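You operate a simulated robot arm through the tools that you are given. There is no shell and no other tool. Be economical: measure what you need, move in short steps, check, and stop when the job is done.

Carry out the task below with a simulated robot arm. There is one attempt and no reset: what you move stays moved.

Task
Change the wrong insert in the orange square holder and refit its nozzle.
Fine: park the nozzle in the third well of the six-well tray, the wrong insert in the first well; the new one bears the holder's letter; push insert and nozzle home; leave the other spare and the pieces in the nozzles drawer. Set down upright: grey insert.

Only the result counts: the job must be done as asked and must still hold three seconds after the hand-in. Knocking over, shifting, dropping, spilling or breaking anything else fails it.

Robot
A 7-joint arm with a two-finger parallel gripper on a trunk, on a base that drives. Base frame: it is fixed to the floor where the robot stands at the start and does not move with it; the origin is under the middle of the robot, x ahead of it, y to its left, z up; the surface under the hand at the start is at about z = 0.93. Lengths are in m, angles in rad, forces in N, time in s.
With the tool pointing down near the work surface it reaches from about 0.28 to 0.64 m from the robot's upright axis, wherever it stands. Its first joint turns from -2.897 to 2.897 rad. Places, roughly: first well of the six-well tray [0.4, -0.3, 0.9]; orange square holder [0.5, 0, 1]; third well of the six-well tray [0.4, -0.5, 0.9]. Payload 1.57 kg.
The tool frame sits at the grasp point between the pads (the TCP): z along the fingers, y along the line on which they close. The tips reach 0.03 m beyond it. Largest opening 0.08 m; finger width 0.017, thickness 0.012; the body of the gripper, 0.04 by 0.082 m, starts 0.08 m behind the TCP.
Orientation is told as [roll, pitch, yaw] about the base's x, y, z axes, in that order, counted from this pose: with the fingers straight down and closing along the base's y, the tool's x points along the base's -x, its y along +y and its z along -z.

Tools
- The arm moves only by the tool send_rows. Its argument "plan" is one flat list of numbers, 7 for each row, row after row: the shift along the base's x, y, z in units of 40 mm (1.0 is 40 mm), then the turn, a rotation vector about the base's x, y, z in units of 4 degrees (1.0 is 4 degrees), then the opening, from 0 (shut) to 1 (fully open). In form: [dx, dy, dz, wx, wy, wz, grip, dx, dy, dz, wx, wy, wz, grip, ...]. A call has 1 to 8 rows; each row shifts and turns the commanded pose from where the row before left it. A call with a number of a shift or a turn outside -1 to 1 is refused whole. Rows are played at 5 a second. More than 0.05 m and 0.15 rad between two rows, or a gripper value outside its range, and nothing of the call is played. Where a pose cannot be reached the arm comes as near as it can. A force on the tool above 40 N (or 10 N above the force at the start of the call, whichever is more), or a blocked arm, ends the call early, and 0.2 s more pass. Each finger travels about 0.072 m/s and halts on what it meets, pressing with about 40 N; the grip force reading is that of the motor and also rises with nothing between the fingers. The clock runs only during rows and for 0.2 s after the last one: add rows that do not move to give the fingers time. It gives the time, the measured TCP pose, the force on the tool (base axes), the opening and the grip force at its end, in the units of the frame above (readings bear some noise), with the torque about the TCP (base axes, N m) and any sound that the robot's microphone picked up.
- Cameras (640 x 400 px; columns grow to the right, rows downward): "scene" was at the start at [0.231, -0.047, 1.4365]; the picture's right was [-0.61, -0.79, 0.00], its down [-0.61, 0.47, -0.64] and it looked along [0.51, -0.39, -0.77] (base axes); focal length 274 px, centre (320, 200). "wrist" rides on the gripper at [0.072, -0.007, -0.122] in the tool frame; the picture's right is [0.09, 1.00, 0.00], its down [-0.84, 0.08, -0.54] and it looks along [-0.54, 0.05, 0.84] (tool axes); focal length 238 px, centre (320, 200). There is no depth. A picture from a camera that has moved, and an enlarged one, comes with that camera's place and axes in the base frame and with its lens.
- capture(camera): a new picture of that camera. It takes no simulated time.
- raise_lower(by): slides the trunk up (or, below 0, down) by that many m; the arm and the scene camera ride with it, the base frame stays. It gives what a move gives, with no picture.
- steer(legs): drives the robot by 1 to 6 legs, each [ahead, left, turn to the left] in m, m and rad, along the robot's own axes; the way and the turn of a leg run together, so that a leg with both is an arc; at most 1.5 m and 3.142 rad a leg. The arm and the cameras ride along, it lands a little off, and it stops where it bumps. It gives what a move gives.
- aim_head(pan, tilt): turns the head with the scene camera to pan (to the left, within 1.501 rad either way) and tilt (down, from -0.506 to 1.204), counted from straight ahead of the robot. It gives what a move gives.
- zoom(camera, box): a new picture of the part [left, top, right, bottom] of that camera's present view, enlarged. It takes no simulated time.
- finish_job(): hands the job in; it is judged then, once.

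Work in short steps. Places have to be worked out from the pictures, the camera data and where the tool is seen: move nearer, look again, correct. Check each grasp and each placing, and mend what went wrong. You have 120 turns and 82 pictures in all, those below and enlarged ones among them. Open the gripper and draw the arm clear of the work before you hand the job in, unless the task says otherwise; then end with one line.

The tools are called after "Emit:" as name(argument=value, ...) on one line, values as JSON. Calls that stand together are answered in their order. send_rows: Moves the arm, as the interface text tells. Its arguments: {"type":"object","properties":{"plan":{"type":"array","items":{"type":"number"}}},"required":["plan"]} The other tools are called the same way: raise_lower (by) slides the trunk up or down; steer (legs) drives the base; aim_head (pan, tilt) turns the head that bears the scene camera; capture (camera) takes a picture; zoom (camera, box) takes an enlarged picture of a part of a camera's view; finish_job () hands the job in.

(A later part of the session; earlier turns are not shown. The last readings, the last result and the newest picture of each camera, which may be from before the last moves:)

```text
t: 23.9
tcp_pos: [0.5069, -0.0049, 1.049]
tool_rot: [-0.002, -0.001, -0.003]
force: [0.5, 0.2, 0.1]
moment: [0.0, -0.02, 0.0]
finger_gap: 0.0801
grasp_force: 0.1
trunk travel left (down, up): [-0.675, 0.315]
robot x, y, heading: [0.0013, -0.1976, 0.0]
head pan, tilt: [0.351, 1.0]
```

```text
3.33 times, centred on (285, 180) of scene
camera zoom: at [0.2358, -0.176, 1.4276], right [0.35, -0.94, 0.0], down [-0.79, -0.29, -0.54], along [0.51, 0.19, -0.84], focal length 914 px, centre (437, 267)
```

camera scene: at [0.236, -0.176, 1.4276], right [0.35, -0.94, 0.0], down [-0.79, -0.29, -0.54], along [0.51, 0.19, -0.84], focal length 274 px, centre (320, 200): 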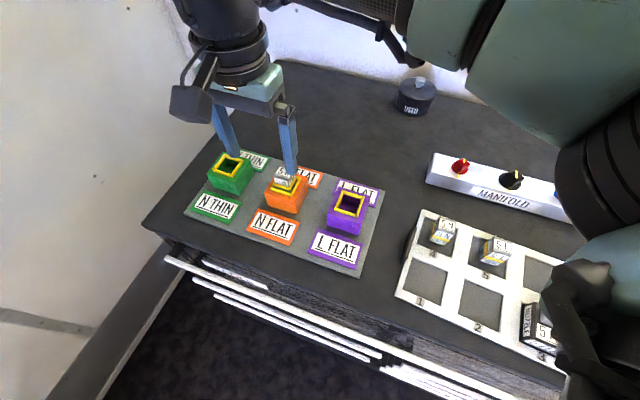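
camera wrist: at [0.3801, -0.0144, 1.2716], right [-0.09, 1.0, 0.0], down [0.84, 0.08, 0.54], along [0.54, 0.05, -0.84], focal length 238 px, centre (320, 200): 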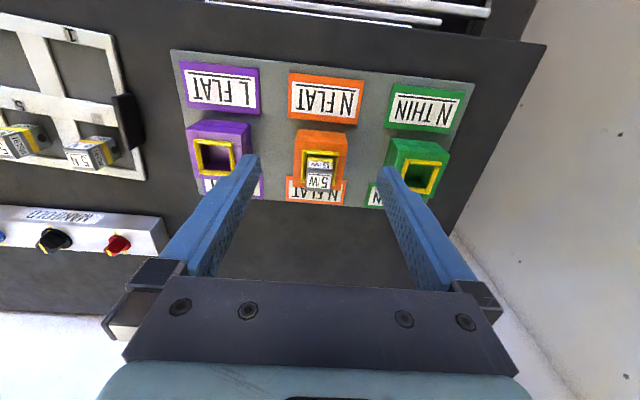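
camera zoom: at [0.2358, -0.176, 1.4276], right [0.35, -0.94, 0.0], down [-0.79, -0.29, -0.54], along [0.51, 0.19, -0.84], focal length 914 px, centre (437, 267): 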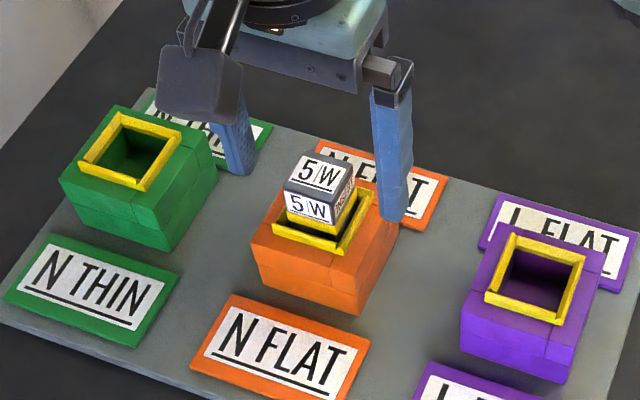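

Aligned. I lower 2 mm more and close.

Emit:
send_rows(plan=[0.03, 0, -0.05, 0, 0, 0, 1, 0, 0, 0, 0, 0, 0, 0, 0, 0, 0, 0, 0, 0, 0, 0, 0, 0, 0, 0, 0, 0, 0, 0, 0, 0, 0, 0, 0, 0, 0, 0, 0, 0, 0, 0])

```text
t: 25.3
tcp_pos: [0.508, -0.0051, 1.0467]
tool_rot: [0.0, -0.001, -0.001]
force: [-0.5, -0.2, -0.1]
moment: [0.01, -0.02, 0.02]
finger_gap: 0.0292
grasp_force: 38.3
trunk travel left (down, up): [-0.675, 0.315]
robot x, y, heading: [0.0023, -0.2055, 0.004]
head pan, tilt: [0.351, 1.0]
```

Gripped at 29 mm. I lift slowly and then raise clear.

Emit:
send_rows(plan=[0, 0, 0.2, 0, 0, 0, 0, 0, 0, 0.3, 0, 0, 0, 0, 0, 0, 0.5, 0, 0, 0, 0, 0, 0, 0.7, 0, 0, 0, 0, 0, 0, 0.7, 0, 0, 0, 0])

Emit:
capture(camera="scene")

Emit:
zoom(camera="wrist", box=[220, 80, 420, 240])

```text
t: 26.5
tcp_pos: [0.508, -0.0054, 1.143]
tool_rot: [0.001, -0.001, 0.0]
force: [0.4, 0.5, -0.6]
moment: [0.02, 0.03, 0.02]
finger_gap: 0.0292
grasp_force: 38.9
trunk travel left (down, up): [-0.675, 0.315]
robot x, y, heading: [0.0019, -0.1981, 0.001]
head pan, tilt: [0.351, 1.0]
```

```text
38 pictures are left
camera scene: at [0.2358, -0.1759, 1.4276], right [0.35, -0.94, 0.0], down [-0.79, -0.29, -0.54], along [0.51, 0.19, -0.84], focal length 274 px, centre (320, 200)
```

scene: 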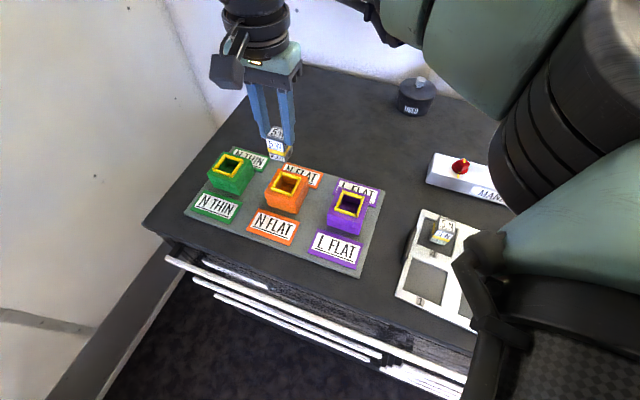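

```text
2.50 times, centred on (320, 160) of wrist
camera zoom: at [0.4371, -0.0106, 1.2649], right [-0.09, 1.0, 0.0], down [0.84, 0.08, 0.54], along [0.54, 0.05, -0.84], focal length 596 px, centre (320, 300)
```

zoom: 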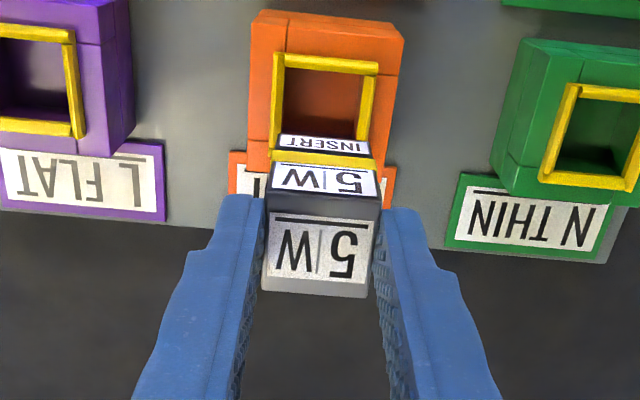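

The 5 W insert is out and upright. I carry it to above well 1, centre estimated at (0.4365, -0.301), with matching yaw.

Emit:
send_rows(plan=[-0.223, -0.925, 0, 0, 0, -0.144, 0, -0.223, -0.925, 0, 0, 0, -0.144, 0, -0.223, -0.925, 0, 0, 0, -0.144, 0, -0.223, -0.925, 0, 0, 0, -0.144, 0, -0.223, -0.925, 0, 0, 0, -0.144, 0, -0.223, -0.925, 0, 0, 0, -0.144, 0, -0.223, -0.925, -0.5, 0, 0, -0.144, 0, -0.223, -0.925, -0.8, 0, 0, -0.144, 0])

Emit:
aim_head(pan=-0.6, tilt=1.0)

Emit:
capture(camera="scene")

Emit:
capture(camera="wrist")

```text
t: 28.3
tcp_pos: [0.4348, -0.3007, 1.0919]
tool_rot: [0.002, 0.001, -0.08]
force: [-0.2, -0.4, -1.3]
moment: [0.03, -0.03, -0.01]
finger_gap: 0.0289
grasp_force: 38.7
trunk travel left (down, up): [-0.675, 0.315]
robot x, y, heading: [0.0022, -0.201, 0.003]
head pan, tilt: [0.351, 1.0]
```

```text
t: 29.5
tcp_pos: [0.4343, -0.2992, 1.0913]
tool_rot: [0.001, 0.001, -0.084]
force: [-0.3, -0.4, -1.8]
moment: [-0.04, -0.01, 0.01]
finger_gap: 0.0291
grasp_force: 39.3
trunk travel left (down, up): [-0.675, 0.315]
robot x, y, heading: [-0.0004, -0.202, 0.001]
head pan, tilt: [-0.6, 1.0]
```

```text
36 pictures are left
camera scene: at [0.2284, -0.2393, 1.4275], right [-0.56, -0.83, 0.0], down [-0.7, 0.47, -0.54], along [0.45, -0.3, -0.84], focal length 274 px, centre (320, 200)
```

scene: 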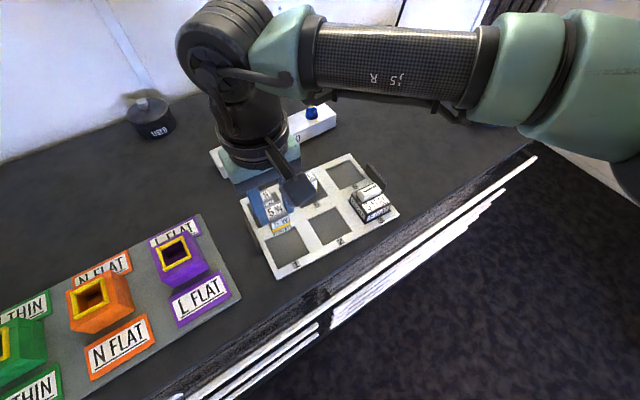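

```text
35 pictures are left
camera wrist: at [0.3635, -0.3008, 1.2141], right [-0.01, 1.0, 0.0], down [0.84, 0.01, 0.54], along [0.54, 0.01, -0.84], focal length 238 px, centre (320, 200)
```

wrist: 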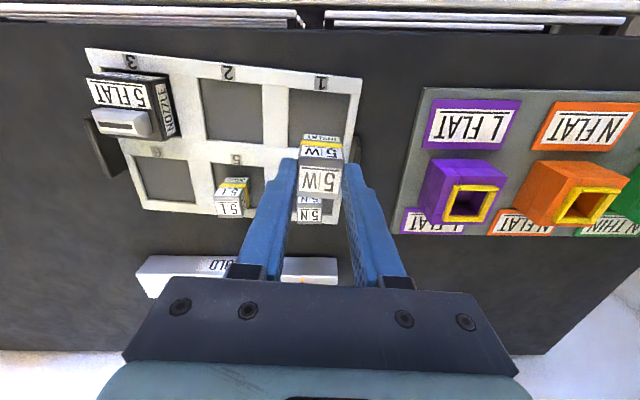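

Aligned over well 1. I descend; partial opening later to avoid the tray's handle.

Emit:
send_rows(plan=[0.04, 0, -0.5, 0, 0, 0, 0, 0, 0, -0.5, 0, 0, 0, 0, 0, 0, -0.5, 0, 0, 0, 0, 0, 0, -0.3, 0, 0, 0, 0, 0, 0, 0, 0, 0, 0, 0])

Emit:
zoom(camera="scene", box=[220, 160, 340, 290])

```text
t: 30.7
tcp_pos: [0.4373, -0.3004, 1.018]
tool_rot: [-0.001, 0.0, -0.082]
force: [0.9, 0.2, -1.1]
moment: [0.0, 0.01, 0.01]
finger_gap: 0.029
grasp_force: 39.2
trunk travel left (down, up): [-0.675, 0.315]
robot x, y, heading: [-0.0009, -0.1991, 0.005]
head pan, tilt: [-0.6, 1.0]
```

```text
3.08 times, centred on (280, 225) of scene
camera zoom: at [0.2284, -0.2393, 1.4275], right [-0.56, -0.83, 0.0], down [-0.7, 0.47, -0.54], along [0.45, -0.3, -0.84], focal length 844 px, centre (443, 123)
```

zoom: 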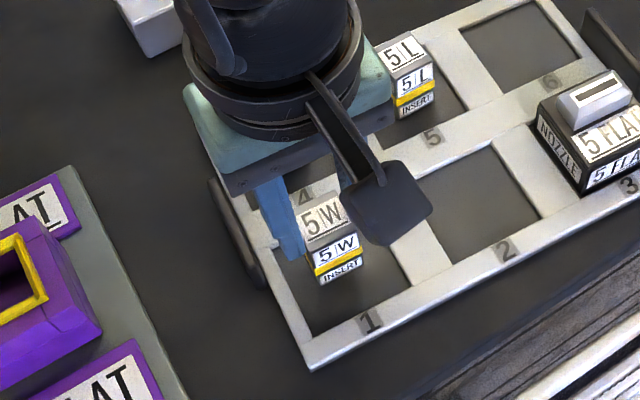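

Insert hangs over the well floor, still descending in small steps.

Emit:
send_rows(plan=[0, 0, -0.07, 0, 0, 0, 0, 0, 0, -0.07, 0, 0, 0, 0, 0, 0, -0.07, 0, 0, 0, 0, 0, 0, -0.07, 0, 0, 0, 0])

```text
t: 31.7
tcp_pos: [0.4368, -0.3, 1.0085]
tool_rot: [-0.001, 0.0, -0.083]
force: [0.1, 0.1, -2.0]
moment: [0.0, 0.03, 0.03]
finger_gap: 0.0293
grasp_force: 39.3
trunk travel left (down, up): [-0.675, 0.315]
robot x, y, heading: [0.0022, -0.2045, 0.005]
head pan, tilt: [-0.6, 1.0]
```

Emit:
send_rows(plan=[0, 0, -0.07, 0, 0, 0, 0, 0, 0, -0.07, 0, 0, 0, 0, 0, 0, -0.07, 0, 0, 0, 0])

Emit:
zoom(camera="scene", box=[220, 160, 340, 290])

```text
t: 32.5
tcp_pos: [0.4366, -0.3006, 1.0029]
tool_rot: [0.0, -0.005, -0.081]
force: [-2.4, 0.1, 26.2]
moment: [0.01, 0.06, 0.0]
finger_gap: 0.0296
grasp_force: 39.3
trunk travel left (down, up): [-0.675, 0.315]
robot x, y, heading: [0.0002, -0.2018, 0.001]
head pan, tilt: [-0.6, 1.0]
```

```text
3.08 times, centred on (280, 225) of scene
camera zoom: at [0.2259, -0.2388, 1.4285], right [-0.56, -0.83, 0.0], down [-0.7, 0.47, -0.54], along [0.45, -0.3, -0.84], focal length 844 px, centre (443, 123)
```

zoom: 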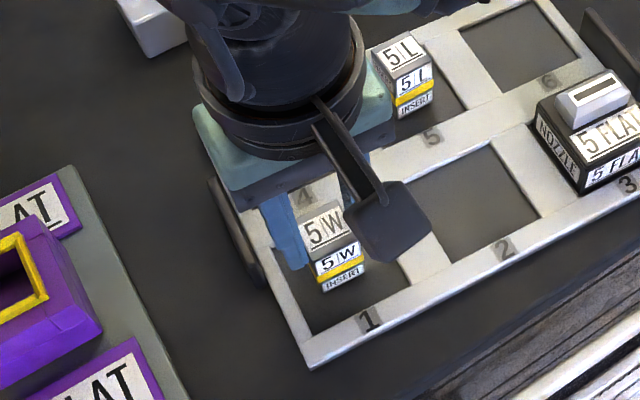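

Insert stands on the floor (26 N). I relieve the force, open partly, and rise.

Emit:
send_rows(plan=[0, 0, 0.06, 0, 0, 0, 0, 0, 0, 0, 0, 0, 0, 0.42, 0, 0, 0, 0, 0, 0, 0.55, 0, 0, 0, 0, 0, 0, 0.6, 0, 0, 0.2, 0, 0, 0, 0.6, 0, 0, 0.8, 0, 0, 0, 0.6, 0, 0, 0.9, 0, 0, 0, 0.6, 0, 0, 0.9, 0, 0, 0, 0.8])

Emit:
capture(camera="wrist")

Emit:
zoom(camera="scene", box=[220, 140, 400, 290])

```text
t: 34.3
tcp_pos: [0.4341, -0.3, 1.1142]
tool_rot: [0.0, 0.001, -0.081]
force: [0.4, 1.3, -0.5]
moment: [0.0, 0.02, 0.02]
finger_gap: 0.064
grasp_force: 0.1
trunk travel left (down, up): [-0.675, 0.315]
robot x, y, heading: [0.0018, -0.2027, 0.004]
head pan, tilt: [-0.6, 1.0]
```

```text
32 pictures are left
camera wrist: at [0.3633, -0.3001, 1.2367], right [-0.01, 1.0, 0.0], down [0.84, 0.01, 0.54], along [0.54, 0.01, -0.84], focal length 238 px, centre (320, 200)
```

wrist: 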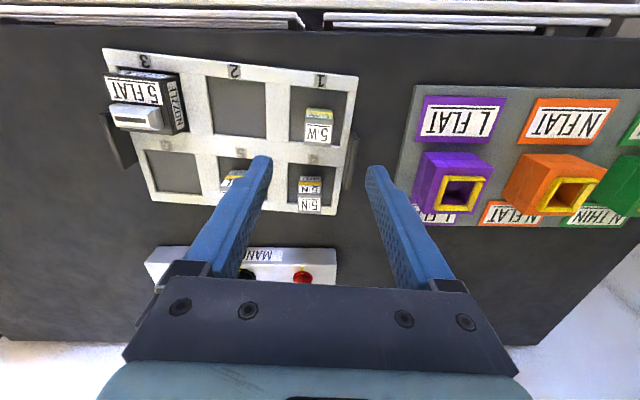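

```text
2.67 times, centred on (310, 215) of scene
camera zoom: at [0.2279, -0.2392, 1.4276], right [-0.56, -0.83, 0.0], down [-0.7, 0.47, -0.54], along [0.45, -0.3, -0.84], focal length 731 px, centre (347, 160)
```

zoom: 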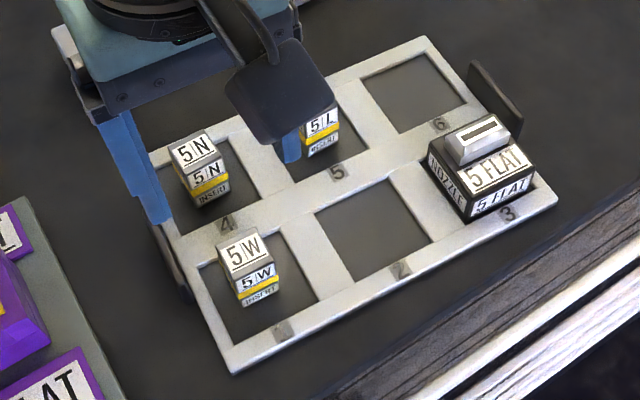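

5 W stands upright in well 1. The 5 N spare is at about (0.530, -0.311), top z ≈ 0.985; I hover above it.

Emit:
send_rows(plan=[0.8, -0.1, 0, 0, 0, 0, 1, 0.8, -0.1, 0, 0, 0, 0, 1, 0.7, -0.08, -0.5, 0, 0, 0, 1, 0, 0, -0.5, 0, 0, 0, 1, 0, 0, 0, 0, 0, 0, 1])

Emit:
zoom(camera="wrist", box=[220, 80, 420, 240])

```text
t: 35.5
tcp_pos: [0.53, -0.3122, 1.0726]
tool_rot: [0.0, -0.002, -0.081]
force: [-0.7, 0.4, 0.7]
moment: [-0.04, 0.0, -0.01]
finger_gap: 0.08
grasp_force: 0.1
trunk travel left (down, up): [-0.675, 0.315]
robot x, y, heading: [-0.0008, -0.2006, 0.003]
head pan, tilt: [-0.6, 1.0]
```

```text
2.50 times, centred on (320, 160) of wrist
camera zoom: at [0.4577, -0.3127, 1.1949], right [-0.01, 1.0, 0.0], down [0.84, 0.01, 0.54], along [0.54, 0.01, -0.84], focal length 596 px, centre (320, 300)
```

zoom: 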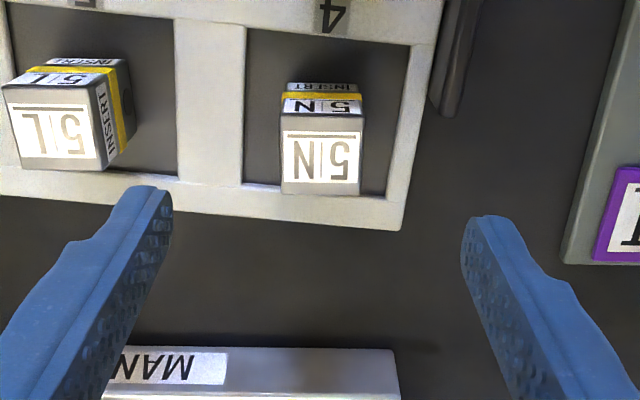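

The 5 N insert is centred at (0.530, -0.310), yaw about -0.03. I turn slightly, narrow the opening to avoid the handle, and lower to the same grip height as before.

Emit:
send_rows(plan=[0, 0.05, 0, 0, 0, 0.72, 0.65, 0, 0, 0, 0, 0, 0, 0.65, 0, 0, -0.6, 0, 0, 0, 0.65, 0, 0, -0.6, 0, 0, 0, 0.65, 0, 0, -0.45, 0, 0, 0, 0.65, 0, 0, 0, 0, 0, 0, 0.65])

Emit:
zoom(camera="wrist", box=[220, 80, 420, 240])

```text
t: 36.9
tcp_pos: [0.5294, -0.3098, 1.0073]
tool_rot: [0.0, 0.0, -0.031]
force: [0.4, -0.1, 0.1]
moment: [0.03, -0.02, 0.03]
finger_gap: 0.052
grasp_force: 0.0
trunk travel left (down, up): [-0.675, 0.315]
robot x, y, heading: [0.0034, -0.2001, 0.008]
head pan, tilt: [-0.6, 1.0]
```

```text
2.50 times, centred on (320, 160) of wrist
camera zoom: at [0.4587, -0.3144, 1.1293], right [-0.06, 1.0, 0.0], down [0.84, 0.05, 0.54], along [0.54, 0.03, -0.84], focal length 596 px, centre (320, 300)
```

zoom: 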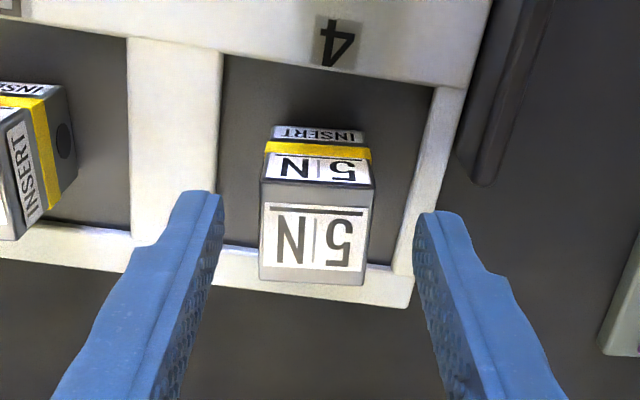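

Well aligned; closing now.

Emit:
send_rows(plan=[0, 0, -0.03, 0, 0, 0, 0.65, 0, 0, 0, 0, 0, 0, 0, 0, 0, 0, 0, 0, 0, 0, 0, 0, 0, 0, 0, 0, 0, 0, 0, 0, 0, 0, 0, 0])

```text
t: 38.1
tcp_pos: [0.5301, -0.3103, 1.0075]
tool_rot: [-0.001, 0.0, -0.031]
force: [0.2, 0.4, -0.1]
moment: [0.01, 0.03, 0.0]
finger_gap: 0.029
grasp_force: 39.1
trunk travel left (down, up): [-0.675, 0.315]
robot x, y, heading: [-0.0004, -0.2029, 0.002]
head pan, tilt: [-0.6, 1.0]
```

Gripped. Lift, then carry to above the orange socket.

Emit:
send_rows(plan=[0, 0, 0.3, 0, 0, 0, 0, 0, 0, 0.8, 0, 0, 0, 0, 0, 0, 0.9, 0, 0, 0, 0, 0, 0, 0.9, 0, 0, 0, 0, 0, 0, 0.6, 0, 0, 0, 0])

Emit:
send_rows(plan=[-0.07, 0.95, 0, 0, 0, 0.06, 0, -0.07, 0.95, 0, 0, 0, 0.06, 0, -0.07, 0.95, 0, 0, 0, 0.06, 0, -0.07, 0.95, 0, 0, 0, 0.06, 0, -0.07, 0.95, 0, 0, 0, 0.06, 0, -0.07, 0.95, 0, 0, 0, 0.06, 0, -0.07, 0.95, 0, 0, 0, 0.05, 0, -0.06, 0.95, 0, 0, 0, 0.04, 0])

Emit:
aim_head(pan=0.35, tilt=1.0)

Emit:
zoom(camera="wrist", box=[220, 80, 420, 240])

Emit:
zoom(camera="scene", box=[200, 90, 360, 240])

```text
t: 39.3
tcp_pos: [0.5303, -0.308, 1.1478]
tool_rot: [0.0, 0.001, -0.034]
force: [-0.6, -0.1, -1.4]
moment: [0.01, -0.03, -0.01]
finger_gap: 0.0292
grasp_force: 39.3
trunk travel left (down, up): [-0.675, 0.315]
robot x, y, heading: [0.0022, -0.1998, 0.004]
head pan, tilt: [-0.6, 1.0]
```

```text
t: 41.1
tcp_pos: [0.5083, -0.0052, 1.1482]
tool_rot: [-0.001, -0.001, 0.0]
force: [-0.5, 0.4, -1.5]
moment: [-0.01, -0.01, -0.02]
finger_gap: 0.0293
grasp_force: 38.9
trunk travel left (down, up): [-0.675, 0.315]
robot x, y, heading: [-0.0, -0.2023, 0.005]
head pan, tilt: [-0.6, 1.0]
```

```text
t: 42.3
tcp_pos: [0.5076, -0.0081, 1.1468]
tool_rot: [0.001, 0.0, -0.001]
force: [0.2, 0.2, -2.4]
moment: [-0.01, 0.01, -0.03]
finger_gap: 0.0291
grasp_force: 39.0
trunk travel left (down, up): [-0.675, 0.315]
robot x, y, heading: [0.0025, -0.1993, 0.005]
head pan, tilt: [0.351, 1.0]
```

```text
2.50 times, centred on (320, 160) of wrist
camera zoom: at [0.4361, -0.0145, 1.2702], right [-0.09, 1.0, 0.0], down [0.84, 0.08, 0.54], along [0.54, 0.05, -0.84], focal length 596 px, centre (320, 300)
```

zoom: 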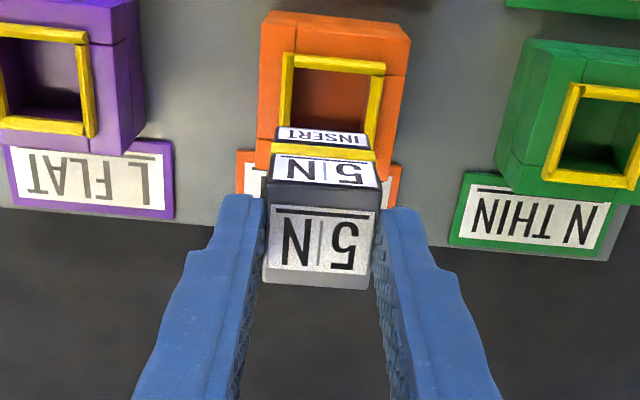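

```text
2.67 times, centred on (280, 165) of scene
camera zoom: at [0.2361, -0.176, 1.4275], right [0.35, -0.94, 0.0], down [-0.79, -0.29, -0.54], along [0.51, 0.19, -0.84], focal length 731 px, centre (427, 293)
```

zoom: 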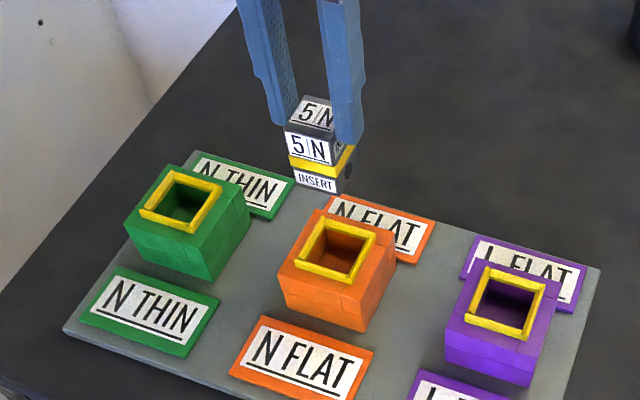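

Compared with the removal picture, I'm ~3.5 mm low in y and 1 mm in x. I correct and lower to ~10 mm above the rim.

Emit:
send_rows(plan=[0.025, 0.088, -0.4, 0, 0, 0, 0, 0, 0, -0.5, 0, 0, 0, 0, 0, 0, -0.4, 0, 0, 0, 0, 0, 0, 0, 0, 0, 0, 0])

Emit:
zoom(camera="wrist", box=[240, 70, 400, 190])

Emit:
zoom(camera="scene", box=[240, 120, 340, 220])

```text
t: 43.3
tcp_pos: [0.5088, -0.003, 1.095]
tool_rot: [-0.001, -0.001, 0.0]
force: [-0.4, -0.6, -1.5]
moment: [-0.03, 0.01, 0.04]
finger_gap: 0.0292
grasp_force: 39.1
trunk travel left (down, up): [-0.675, 0.315]
robot x, y, heading: [0.0016, -0.1981, 0.004]
head pan, tilt: [0.351, 1.0]
```

```text
3.33 times, centred on (320, 130) of wrist
camera zoom: at [0.4378, -0.0094, 1.2179], right [-0.09, 1.0, 0.0], down [0.84, 0.08, 0.54], along [0.54, 0.05, -0.84], focal length 794 px, centre (320, 433)
```

zoom: 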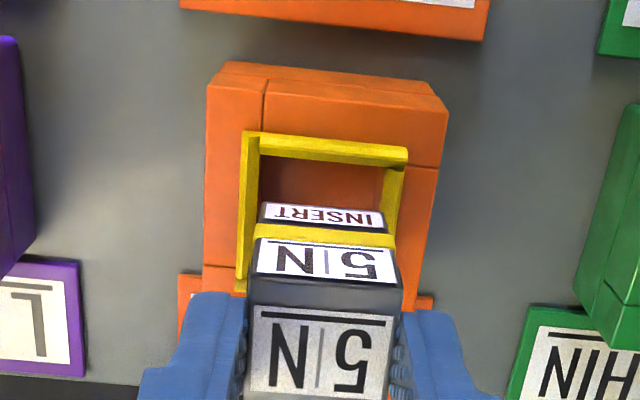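

```text
4.00 times, centred on (290, 170) of scene
camera zoom: at [0.2359, -0.176, 1.4276], right [0.35, -0.94, 0.0], down [-0.79, -0.29, -0.54], along [0.51, 0.19, -0.84], focal length 1097 px, centre (440, 320)
```

zoom: 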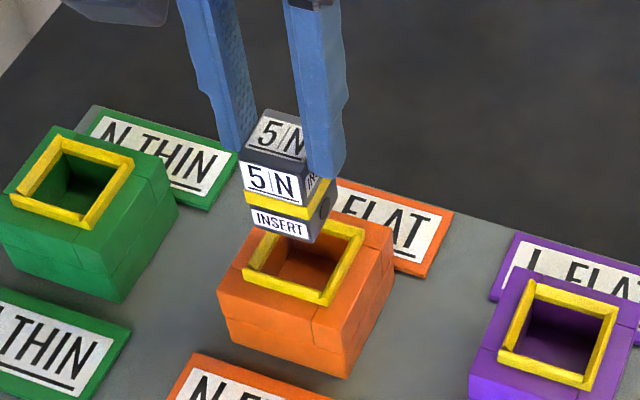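

Refined: rim top z ≈ 1.001, socket centre ≈ (0.507, -0.004). Tiny correction, then lower past the expected rim level (TCP ≈ 1.072) with force watch.

Emit:
send_rows(plan=[-0.015, -0.025, -0.25, 0, 0, 0, 0, 0, 0, -0.2, 0, 0, 0, 0, 0, 0, -0.1, 0, 0, 0, 0, 0, 0, -0.1, 0, 0, 0, 0, 0, 0, 0, 0, 0, 0, 0])

Emit:
zoom(camera="wrist", box=[240, 70, 400, 190])

```text
t: 44.5
tcp_pos: [0.5085, -0.0038, 1.0675]
tool_rot: [0.002, 0.0, 0.0]
force: [0.5, 0.4, -1.1]
moment: [-0.01, -0.01, 0.04]
finger_gap: 0.0293
grasp_force: 38.5
trunk travel left (down, up): [-0.675, 0.315]
robot x, y, heading: [0.0009, -0.201, 0.009]
head pan, tilt: [0.351, 1.0]
```

```text
3.33 times, centred on (320, 130) of wrist
camera zoom: at [0.4369, -0.0098, 1.1909], right [-0.09, 1.0, 0.0], down [0.84, 0.08, 0.54], along [0.54, 0.05, -0.84], focal length 794 px, centre (320, 433)
```

zoom: 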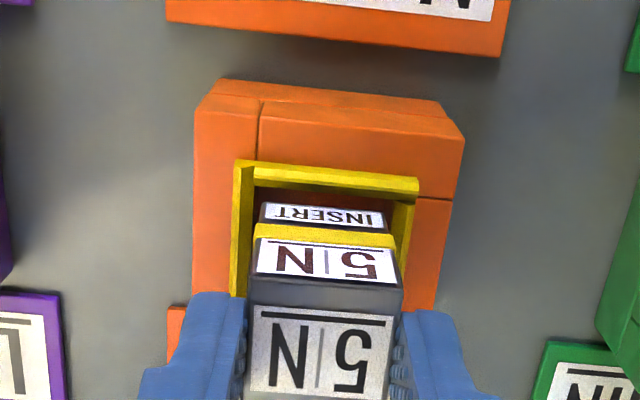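

No contact yet, side gaps equal; front gap is slightly larger than for the seated 5 W. I shift 1.5 mm toward the robot and go on down.

Emit:
send_rows(plan=[-0.037, 0, 0, 0, 0, 0, 0, 0, 0, -0.1, 0, 0, 0, 0, 0, 0, -0.1, 0, 0, 0, 0, 0, 0, -0.05, 0, 0, 0, 0, 0, 0, 0, 0, 0, 0, 0])

Emit:
zoom(camera="wrist", box=[240, 70, 400, 190])

```text
t: 45.7
tcp_pos: [0.5066, -0.0038, 1.0597]
tool_rot: [0.001, 0.0, -0.001]
force: [0.2, -0.3, -1.3]
moment: [0.0, -0.02, 0.0]
finger_gap: 0.0295
grasp_force: 38.7
trunk travel left (down, up): [-0.675, 0.315]
robot x, y, heading: [0.0023, -0.2011, 0.002]
head pan, tilt: [0.351, 1.0]
```

```text
3.33 times, centred on (320, 130) of wrist
camera zoom: at [0.4356, -0.0101, 1.1808], right [-0.09, 1.0, 0.0], down [0.84, 0.08, 0.54], along [0.54, 0.05, -0.84], focal length 794 px, centre (320, 433)
```

zoom: 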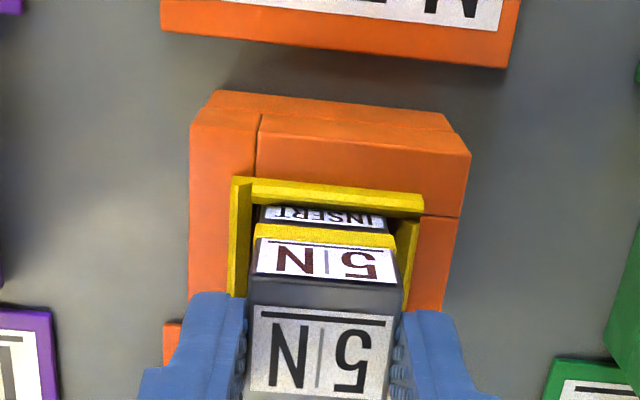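

It is entering the socket without force. I continue until it bottoms.

Emit:
send_rows(plan=[0, 0, -0.06, 0, 0, 0, 0, 0, 0, -0.06, 0, 0, 0, 0, 0, 0, -0.06, 0, 0, 0, 0, 0, 0, -0.06, 0, 0, 0, 0, 0, 0, -0.06, 0, 0, 0, 0])

```text
t: 46.9
tcp_pos: [0.5064, -0.0038, 1.0475]
tool_rot: [-0.001, -0.002, -0.001]
force: [1.2, -0.9, -1.4]
moment: [0.01, 0.08, -0.03]
finger_gap: 0.029
grasp_force: 38.3
trunk travel left (down, up): [-0.675, 0.315]
robot x, y, heading: [-0.0025, -0.1999, -0.001]
head pan, tilt: [0.351, 1.0]
```

Emit:
send_rows(plan=[0, 0, -0.06, 0, 0, 0, 0, 0, 0, -0.06, 0, 0, 0, 0, 0, 0, -0.06, 0, 0, 0, 0])

Emit:
zoom(camera="scene", box=[240, 120, 340, 220])

```text
t: 47.7
tcp_pos: [0.5075, -0.0041, 1.0405]
tool_rot: [0.001, -0.001, 0.001]
force: [0.6, -0.7, 5.8]
moment: [0.11, -0.03, -0.01]
finger_gap: 0.0293
grasp_force: 38.3
trunk travel left (down, up): [-0.675, 0.315]
robot x, y, heading: [-0.0003, -0.1994, 0.005]
head pan, tilt: [0.351, 1.0]
```

```text
4.00 times, centred on (290, 170) of scene
camera zoom: at [0.2354, -0.1762, 1.4278], right [0.35, -0.94, 0.0], down [-0.79, -0.29, -0.54], along [0.51, 0.19, -0.84], focal length 1097 px, centre (440, 320)
```

zoom: 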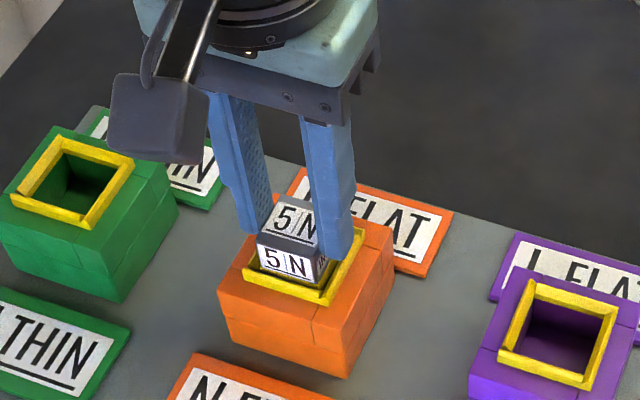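

Contact starts (6 N). I press a bit further.

Emit:
send_rows(plan=[0, 0, -0.06, 0, 0, 0, 0, 0, 0, -0.06, 0, 0, 0, 0, 0, 0, 0, 0, 0, 0, 0])

```text
t: 48.5
tcp_pos: [0.5071, -0.0044, 1.0376]
tool_rot: [0.002, -0.005, 0.002]
force: [4.3, -1.8, 26.5]
moment: [-0.07, -0.19, 0.01]
finger_gap: 0.0293
grasp_force: 39.0
trunk travel left (down, up): [-0.675, 0.315]
robot x, y, heading: [0.0046, -0.2004, 0.002]
head pan, tilt: [0.351, 1.0]
```

I relieve, release, rise, close the fingers, and then press the insert's top to be sure it's home.

Emit:
send_rows(plan=[0, 0, 0.09, 0, 0, 0, 0, 0, 0, 0, 0, 0, 0, 0.5, 0, 0, 0, 0, 0, 0, 0.6, 0, 0, 0.6, 0, 0, 0, 0.6, 0, 0, 0.7, 0, 0, 0, 0.6, 0, 0, 0, 0, 0, 0, 0, 0, 0, 0, 0, 0, 0, 0, 0, 0, 0, 0, 0, 0, 0])

Emit:
zoom(camera="wrist", box=[240, 70, 400, 230])

Emit:
zoom(camera="scene", box=[240, 120, 340, 220])

```text
t: 50.3
tcp_pos: [0.5063, -0.0023, 1.0906]
tool_rot: [0.001, 0.001, 0.001]
force: [-1.2, 0.2, 0.1]
moment: [0.01, 0.0, -0.01]
finger_gap: 0.0
grasp_force: 21.6
trunk travel left (down, up): [-0.675, 0.315]
robot x, y, heading: [0.0006, -0.1991, 0.003]
head pan, tilt: [0.351, 1.0]
```

```text
2.50 times, centred on (320, 150) of wrist
camera zoom: at [0.4346, -0.0098, 1.2123], right [-0.09, 1.0, 0.0], down [0.84, 0.08, 0.54], along [0.54, 0.05, -0.84], focal length 596 px, centre (320, 325)
```

zoom: 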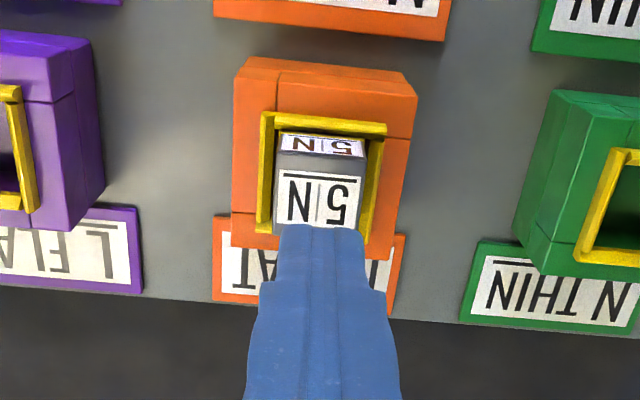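

```text
4.00 times, centred on (290, 170) of scene
camera zoom: at [0.236, -0.1759, 1.4276], right [0.35, -0.94, 0.0], down [-0.79, -0.29, -0.54], along [0.51, 0.19, -0.84], focal length 1097 px, centre (440, 320)
```

zoom: 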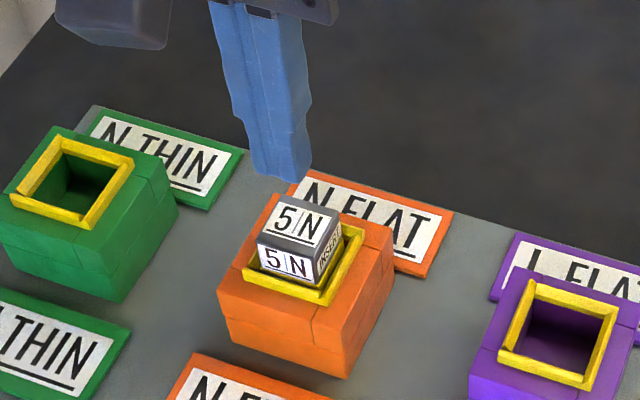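

The 5 N sits deeper than 5 W did. I press the top with the closed fingers.

Emit:
send_rows(plan=[0.02, -0.04, -0.5, 0, 0, 0, 0, 0, 0, -0.35, 0, 0, 0, 0, 0, 0, -0.08, 0, 0, 0, 0, 0, 0, -0.08, 0, 0, 0, 0, 0, 0, -0.08, 0, 0, 0, 0, 0, 0, -0.08, 0, 0, 0, 0, 0, 0, -0.08, 0, 0, 0, 0])

```text
t: 51.9
tcp_pos: [0.5101, -0.0026, 1.0498]
tool_rot: [0.007, -0.01, 0.001]
force: [-7.4, -3.1, 20.2]
moment: [-0.15, 0.39, -0.01]
finger_gap: 0.0
grasp_force: 21.1
trunk travel left (down, up): [-0.675, 0.315]
robot x, y, heading: [-0.0013, -0.2023, 0.003]
head pan, tilt: [0.351, 1.0]
stopped in row 7: the force on the tool passed its limit at 43 N (the readings are from after the stop); the commanded pose is now the measured one
```

Pressed with 43 N at tip z ≈ 1.02. I rise and check.

Emit:
send_rows(plan=[0, 0, 0.3, 0, 0, 0, 0, 0, 0, 0.7, 0, 0, 0, 0, 0, 0, 0.9, 0, 0, 0, 0, 0, 0, 0.9, 0, 0, 0, 0.5, 0, 0, 0, 0, 0, 0, 1])

Emit:
zoom(camera="scene", box=[240, 120, 340, 220])

```text
t: 53.1
tcp_pos: [0.5105, -0.0039, 1.16]
tool_rot: [0.004, -0.006, 0.0]
force: [0.3, 0.2, 0.2]
moment: [0.02, 0.02, -0.02]
finger_gap: 0.0779
grasp_force: 0.5
trunk travel left (down, up): [-0.675, 0.315]
robot x, y, heading: [0.0002, -0.2022, 0.001]
head pan, tilt: [0.351, 1.0]
```

```text
4.00 times, centred on (290, 170) of scene
camera zoom: at [0.2363, -0.1759, 1.4275], right [0.35, -0.94, 0.0], down [-0.79, -0.29, -0.54], along [0.51, 0.19, -0.84], focal length 1097 px, centre (440, 320)
```

zoom: 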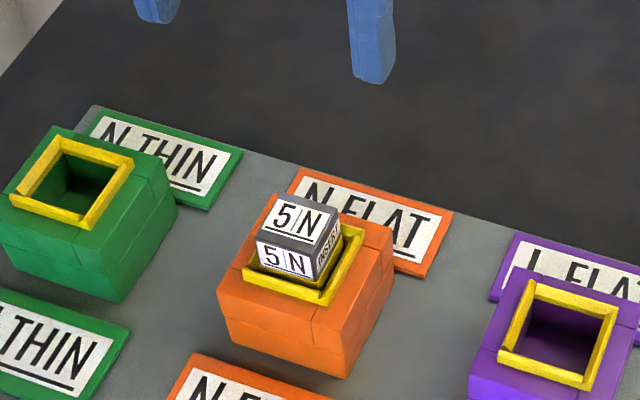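

I straighten the tool and back off a little to check the insert from the wrist camera.

Emit:
send_rows(plan=[-0.7, -0.05, -0.3, -0.06, 0.09, 0, 1, -0.7, 0, -0.3, 0, 0, 0, 1, 0, 0, 0, 0, 0, 0, 1])

Emit:
zoom(camera="wrist", box=[265, 110, 385, 210])

```text
t: 53.9
tcp_pos: [0.4522, -0.0049, 1.1352]
tool_rot: [0.002, -0.001, -0.001]
force: [0.5, 1.0, -0.1]
moment: [-0.04, -0.02, -0.02]
finger_gap: 0.0798
grasp_force: 0.1
trunk travel left (down, up): [-0.675, 0.315]
robot x, y, heading: [-0.0005, -0.1977, 0.002]
head pan, tilt: [0.351, 1.0]
```

```text
4.00 times, centred on (325, 160) of wrist
camera zoom: at [0.3814, -0.0115, 1.2572], right [-0.09, 1.0, 0.0], down [0.84, 0.08, 0.54], along [0.54, 0.05, -0.84], focal length 953 px, centre (300, 360)
```

zoom: 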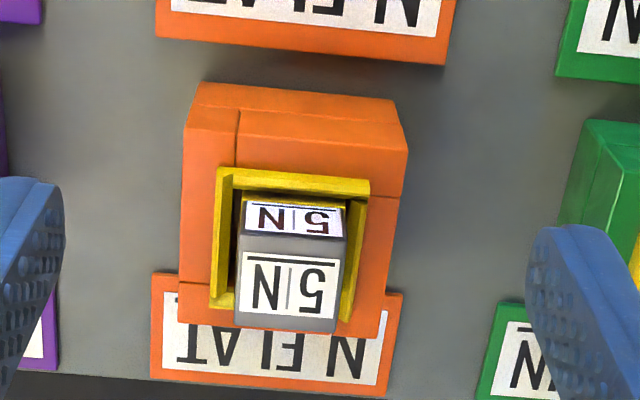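

The 5 N insert is seated upright, deeper than 5 W was. Now I go back to the parked nozzle in well 3.

Emit:
send_rows(plan=[-0.12, -0.94, 0.4, 0, 0, -0.15, 1, -0.12, -0.94, 0, 0, 0, -0.15, 1, -0.12, -0.94, 0, 0, 0, -0.15, 1, -0.12, -0.94, 0, 0, 0, -0.15, 1, -0.12, -0.94, 0, 0, 0, -0.15, 1, -0.12, -0.94, 0, 0, 0, -0.15, 1, -0.12, -0.94, 0, 0, 0, -0.15, 1, -0.11, -0.94, 0, 0, 0, -0.14, 1])

Emit:
send_rows(plan=[0, -0.93, 0, 0, 0, 0, 1, 0, -0.93, 0, 0, 0, 0, 1, 0, -0.93, 0, 0, 0, 0, 1, 0, -0.93, -0.5, 0, 0, 0, 1, 0, -0.93, -0.9, 0, 0, 0, 1, 0, 0, -0.7, 0, 0, 0, 1, 0, 0, 0, 0, 0, 0, 1])

Emit:
zoom(camera="wrist", box=[220, 60, 420, 240])

```text
t: 55.7
tcp_pos: [0.4152, -0.3067, 1.1505]
tool_rot: [0.001, -0.002, -0.082]
force: [-0.4, 0.1, -0.5]
moment: [0.05, -0.02, 0.03]
finger_gap: 0.0801
grasp_force: 0.0
trunk travel left (down, up): [-0.675, 0.315]
robot x, y, heading: [-0.0047, -0.1999, 0.004]
head pan, tilt: [0.351, 1.0]
```

```text
refused: row 5 steps farther than a row can; nothing moved
```

```text
2.22 times, centred on (320, 150) of wrist
camera zoom: at [0.3423, -0.3084, 1.272], right [-0.01, 1.0, 0.0], down [0.84, 0.01, 0.54], along [0.54, 0.01, -0.84], focal length 530 px, centre (320, 311)
```

zoom: 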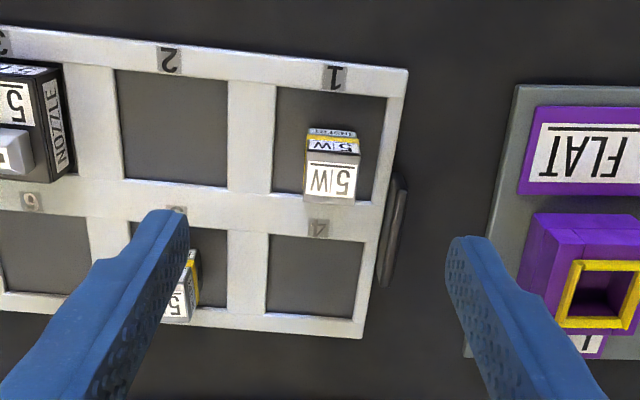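

That step limit was exceeded; I resend with smaller combined rows. The tray still looks right.

Emit:
send_rows(plan=[0, -0.93, 0, 0, 0, 0, 1, 0, -0.93, 0, 0, 0, 0, 1, 0, -0.93, 0, 0, 0, 0, 1, 0, -0.93, 0, 0, 0, 0, 1, 0, -0.93, -0.3, 0, 0, 0, 1, 0, 0, -0.9, 0, 0, 0, 1, 0, 0, -0.9, 0, 0, 0, 1, 0, 0, 0, 0, 0, 0, 1])

Emit:
zoom(camera="wrist", box=[220, 60, 420, 240])

```text
t: 57.5
tcp_pos: [0.4152, -0.4908, 1.0656]
tool_rot: [0.001, -0.002, -0.084]
force: [0.1, 0.7, 0.1]
moment: [-0.01, 0.0, 0.03]
finger_gap: 0.08
grasp_force: 0.1
trunk travel left (down, up): [-0.675, 0.315]
robot x, y, heading: [-0.001, -0.1999, 0.005]
head pan, tilt: [0.351, 1.0]
```

```text
2.22 times, centred on (320, 150) of wrist
camera zoom: at [0.3427, -0.4911, 1.1873], right [-0.01, 1.0, 0.0], down [0.84, 0.01, 0.54], along [0.54, 0.01, -0.84], focal length 530 px, centre (320, 311)
```

zoom: 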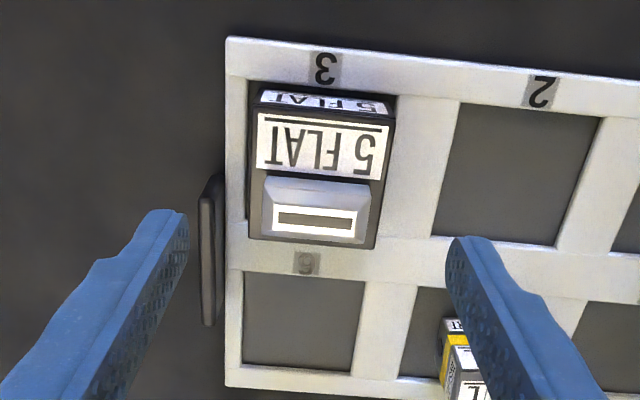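

Nozzle stands squarely in well 3. I narrow to 72 mm, lower to the same grip height, and close.

Emit:
send_rows(plan=[0, -0.02, 0, 0, 0, 0, 0.9, 0, 0, -0.7, 0, 0, 0, 0.9, 0, 0, -0.7, 0, 0, 0, 0.9, 0, 0, -0.7, 0, 0, 0, 0.9, 0, 0, 0, 0, 0, 0, 0.9, 0, 0, 0, 0, 0, 0, 0, 0, 0, 0, 0, 0, 0, 0, 0, 0, 0, 0, 0, 0, 0])

Emit:
zoom(camera="wrist", box=[220, 60, 420, 240])

```text
t: 59.3
tcp_pos: [0.4165, -0.4945, 0.9825]
tool_rot: [0.001, -0.002, -0.083]
force: [0.4, 0.4, 0.1]
moment: [0.02, -0.03, 0.02]
finger_gap: 0.0574
grasp_force: 39.8
trunk travel left (down, up): [-0.675, 0.315]
robot x, y, heading: [0.0017, -0.1991, 0.009]
head pan, tilt: [0.351, 1.0]
```

```text
2.22 times, centred on (320, 150) of wrist
camera zoom: at [0.3434, -0.4942, 1.105], right [-0.01, 1.0, 0.0], down [0.84, 0.01, 0.54], along [0.54, 0.01, -0.84], focal length 530 px, centre (320, 311)
```

zoom: 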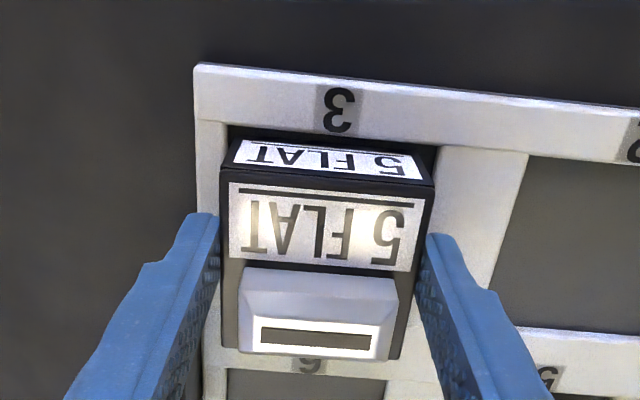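

Gripped the nozzle (about 2 mm different in x relative to before, 3 mm higher). I lift straight up.

Emit:
send_rows(plan=[0, 0, 0.2, 0, 0, 0, 0, 0, 0, 0.3, 0, 0, 0, 0, 0, 0, 0.7, 0, 0, 0, 0, 0, 0, 0.9, 0, 0, 0, 0, 0, 0, 0.9, 0, 0, 0, 0, 0, 0, 0.9, 0, 0, 0, 0, 0, 0, 0.8, 0, 0, 0, 0])

Emit:
send_rows(plan=[0.2, 0.95, 0, 0, 0, 0.15, 0, 0.2, 0.95, 0, 0, 0, 0.15, 0, 0.2, 0.95, 0, 0, 0, 0.15, 0, 0.2, 0.95, 0, 0, 0, 0.15, 0, 0.2, 0.95, 0, 0, 0, 0.15, 0, 0.2, 0.95, 0, 0, 0, 0.15, 0, 0.2, 0.95, 0, 0, 0, 0.15, 0, 0.2, 0.95, 0, 0, 0, 0.14, 0])

Emit:
send_rows(plan=[0.15, 0.93, 0, 0, 0, 0, 0, 0.15, 0.93, 0, 0, 0, 0, 0, 0.15, 0.93, 0, 0, 0, 0, 0, 0.1, 0.93, 0, 0, 0, 0, 0, 0.1, 0.93, 0, 0, 0, 0, 0, 0, 0, 0, 0, 0, 0, 0])

Emit:
zoom(camera="wrist", box=[220, 40, 420, 240])

```text
t: 60.9
tcp_pos: [0.4161, -0.4916, 1.1716]
tool_rot: [0.001, 0.0, -0.082]
force: [0.7, -0.6, -1.1]
moment: [-0.03, -0.01, 0.01]
finger_gap: 0.0572
grasp_force: 40.0
trunk travel left (down, up): [-0.675, 0.315]
robot x, y, heading: [-0.0015, -0.2015, 0.007]
head pan, tilt: [0.351, 1.0]
```

```text
t: 62.7
tcp_pos: [0.4801, -0.1876, 1.17]
tool_rot: [0.0, 0.0, -0.003]
force: [-0.2, 0.6, -1.1]
moment: [-0.04, 0.01, -0.04]
finger_gap: 0.0575
grasp_force: 39.6
trunk travel left (down, up): [-0.675, 0.315]
robot x, y, heading: [-0.0006, -0.2032, 0.002]
head pan, tilt: [0.351, 1.0]
```

```text
t: 64.1
tcp_pos: [0.5065, -0.0013, 1.1716]
tool_rot: [0.0, -0.002, 0.0]
force: [0.6, -0.5, -2.3]
moment: [-0.02, 0.04, -0.01]
finger_gap: 0.0574
grasp_force: 39.7
trunk travel left (down, up): [-0.675, 0.315]
robot x, y, heading: [-0.0007, -0.199, 0.004]
head pan, tilt: [0.351, 1.0]
```

```text
2.00 times, centred on (320, 140) of wrist
camera zoom: at [0.4344, -0.009, 1.2931], right [-0.09, 1.0, 0.0], down [0.84, 0.08, 0.54], along [0.54, 0.05, -0.84], focal length 477 px, centre (320, 320)
```

zoom: 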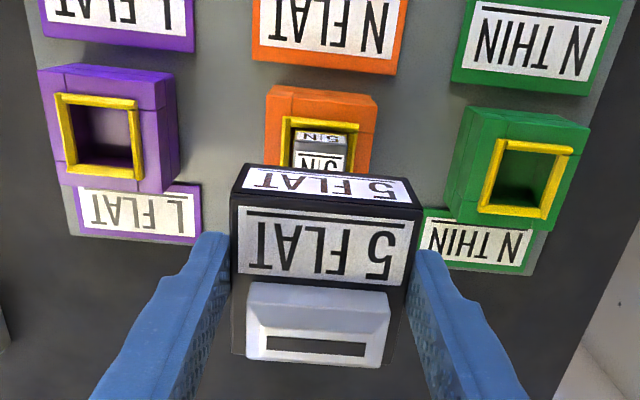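

Over the holder. Small correction and lower to just above the insert.

Emit:
send_rows(plan=[0.035, -0.02, -0.6, 0, 0, 0, 0, 0, 0, -0.7, 0, 0, 0, 0, 0, 0, -0.7, 0, 0, 0, 0, 0, 0, 0, 0, 0, 0, 0])

Emit:
zoom(camera="wrist", box=[220, 60, 420, 240])

Emit:
zoom(camera="scene", box=[240, 120, 340, 220])

```text
t: 65.1
tcp_pos: [0.5075, -0.0023, 1.0896]
tool_rot: [-0.001, -0.002, -0.003]
force: [0.8, 0.0, -0.4]
moment: [-0.02, 0.01, 0.02]
finger_gap: 0.0573
grasp_force: 39.4
trunk travel left (down, up): [-0.675, 0.315]
robot x, y, heading: [-0.0023, -0.1971, 0.002]
head pan, tilt: [0.351, 1.0]
```

```text
2.22 times, centred on (320, 150) of wrist
camera zoom: at [0.4359, -0.0096, 1.2122], right [-0.09, 1.0, 0.0], down [0.84, 0.08, 0.54], along [0.54, 0.05, -0.84], focal length 530 px, centre (320, 311)
```

zoom: 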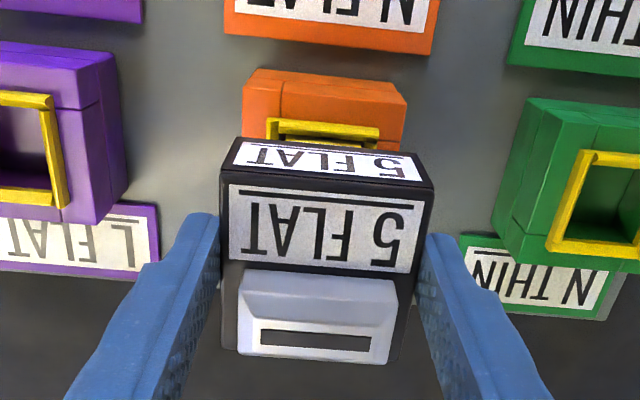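

```text
4.00 times, centred on (290, 170) of scene
camera zoom: at [0.2358, -0.176, 1.4276], right [0.35, -0.94, 0.0], down [-0.79, -0.29, -0.54], along [0.51, 0.19, -0.84], focal length 1097 px, centre (440, 320)
```

zoom: 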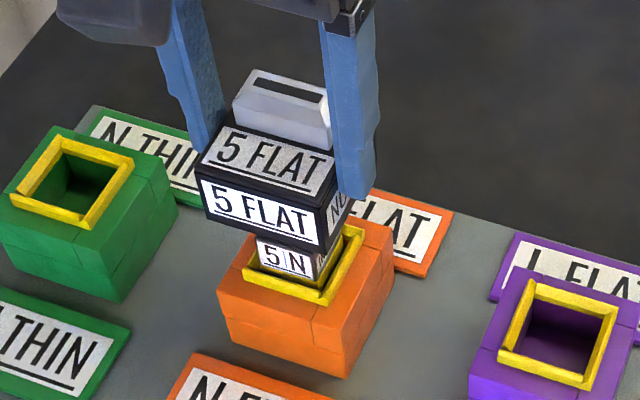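

Lateral alignment is within about 1 mm. I lower onto the holder in small steps watching force; home is expected at TCP z ≈ 1.046.

Emit:
send_rows(plan=[0, 0, -0.25, 0, 0, 0, 0, 0, 0, -0.2, 0, 0, 0, 0, 0, 0, -0.1, 0, 0, 0, 0, 0, 0, -0.1, 0, 0, 0, 0, 0, 0, -0.1, 0, 0, 0, 0])

```text
t: 66.3
tcp_pos: [0.5076, -0.0045, 1.0611]
tool_rot: [-0.002, -0.002, -0.001]
force: [0.0, 0.2, -0.6]
moment: [0.0, 0.0, 0.01]
finger_gap: 0.0571
grasp_force: 40.4
trunk travel left (down, up): [-0.675, 0.315]
robot x, y, heading: [-0.0016, -0.2048, 0.004]
head pan, tilt: [0.351, 1.0]
```

No contact yet at 1.061. Continuing.

Emit:
send_rows(plan=[0, 0, -0.08, 0, 0, 0, 0, 0, 0, -0.08, 0, 0, 0, 0, 0, 0, -0.08, 0, 0, 0, 0, 0, 0, -0.08, 0, 0, 0, 0])

Emit:
zoom(camera="scene", box=[240, 120, 340, 220])

```text
t: 67.3
tcp_pos: [0.5083, -0.0038, 1.047]
tool_rot: [0.0, -0.002, 0.001]
force: [-0.5, 0.2, -0.8]
moment: [-0.01, 0.01, -0.02]
finger_gap: 0.0574
grasp_force: 40.1
trunk travel left (down, up): [-0.675, 0.315]
robot x, y, heading: [0.0007, -0.1974, 0.004]
head pan, tilt: [0.351, 1.0]
```

```text
4.00 times, centred on (290, 170) of scene
camera zoom: at [0.236, -0.176, 1.4275], right [0.35, -0.94, 0.0], down [-0.79, -0.29, -0.54], along [0.51, 0.19, -0.84], focal length 1097 px, centre (440, 320)
```

zoom: 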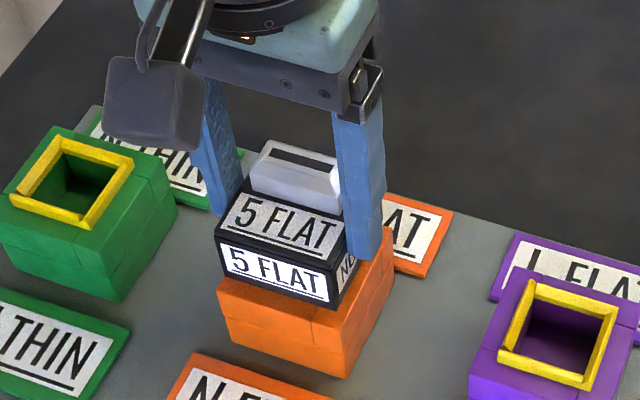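

Nozzle is over the rim and nearly down. I push on in 2 mm steps.

Emit:
send_rows(plan=[0, 0, -0.06, 0, 0, 0, 0, 0, 0, -0.06, 0, 0, 0, 0, 0, 0, -0.06, 0, 0, 0, 0])

```text
t: 68.1
tcp_pos: [0.5075, -0.004, 1.0415]
tool_rot: [0.0, -0.001, 0.0]
force: [-0.1, -0.7, -1.1]
moment: [0.0, 0.04, 0.0]
finger_gap: 0.0576
grasp_force: 40.3
trunk travel left (down, up): [-0.675, 0.315]
robot x, y, heading: [0.0004, -0.1998, 0.008]
head pan, tilt: [0.351, 1.0]
```

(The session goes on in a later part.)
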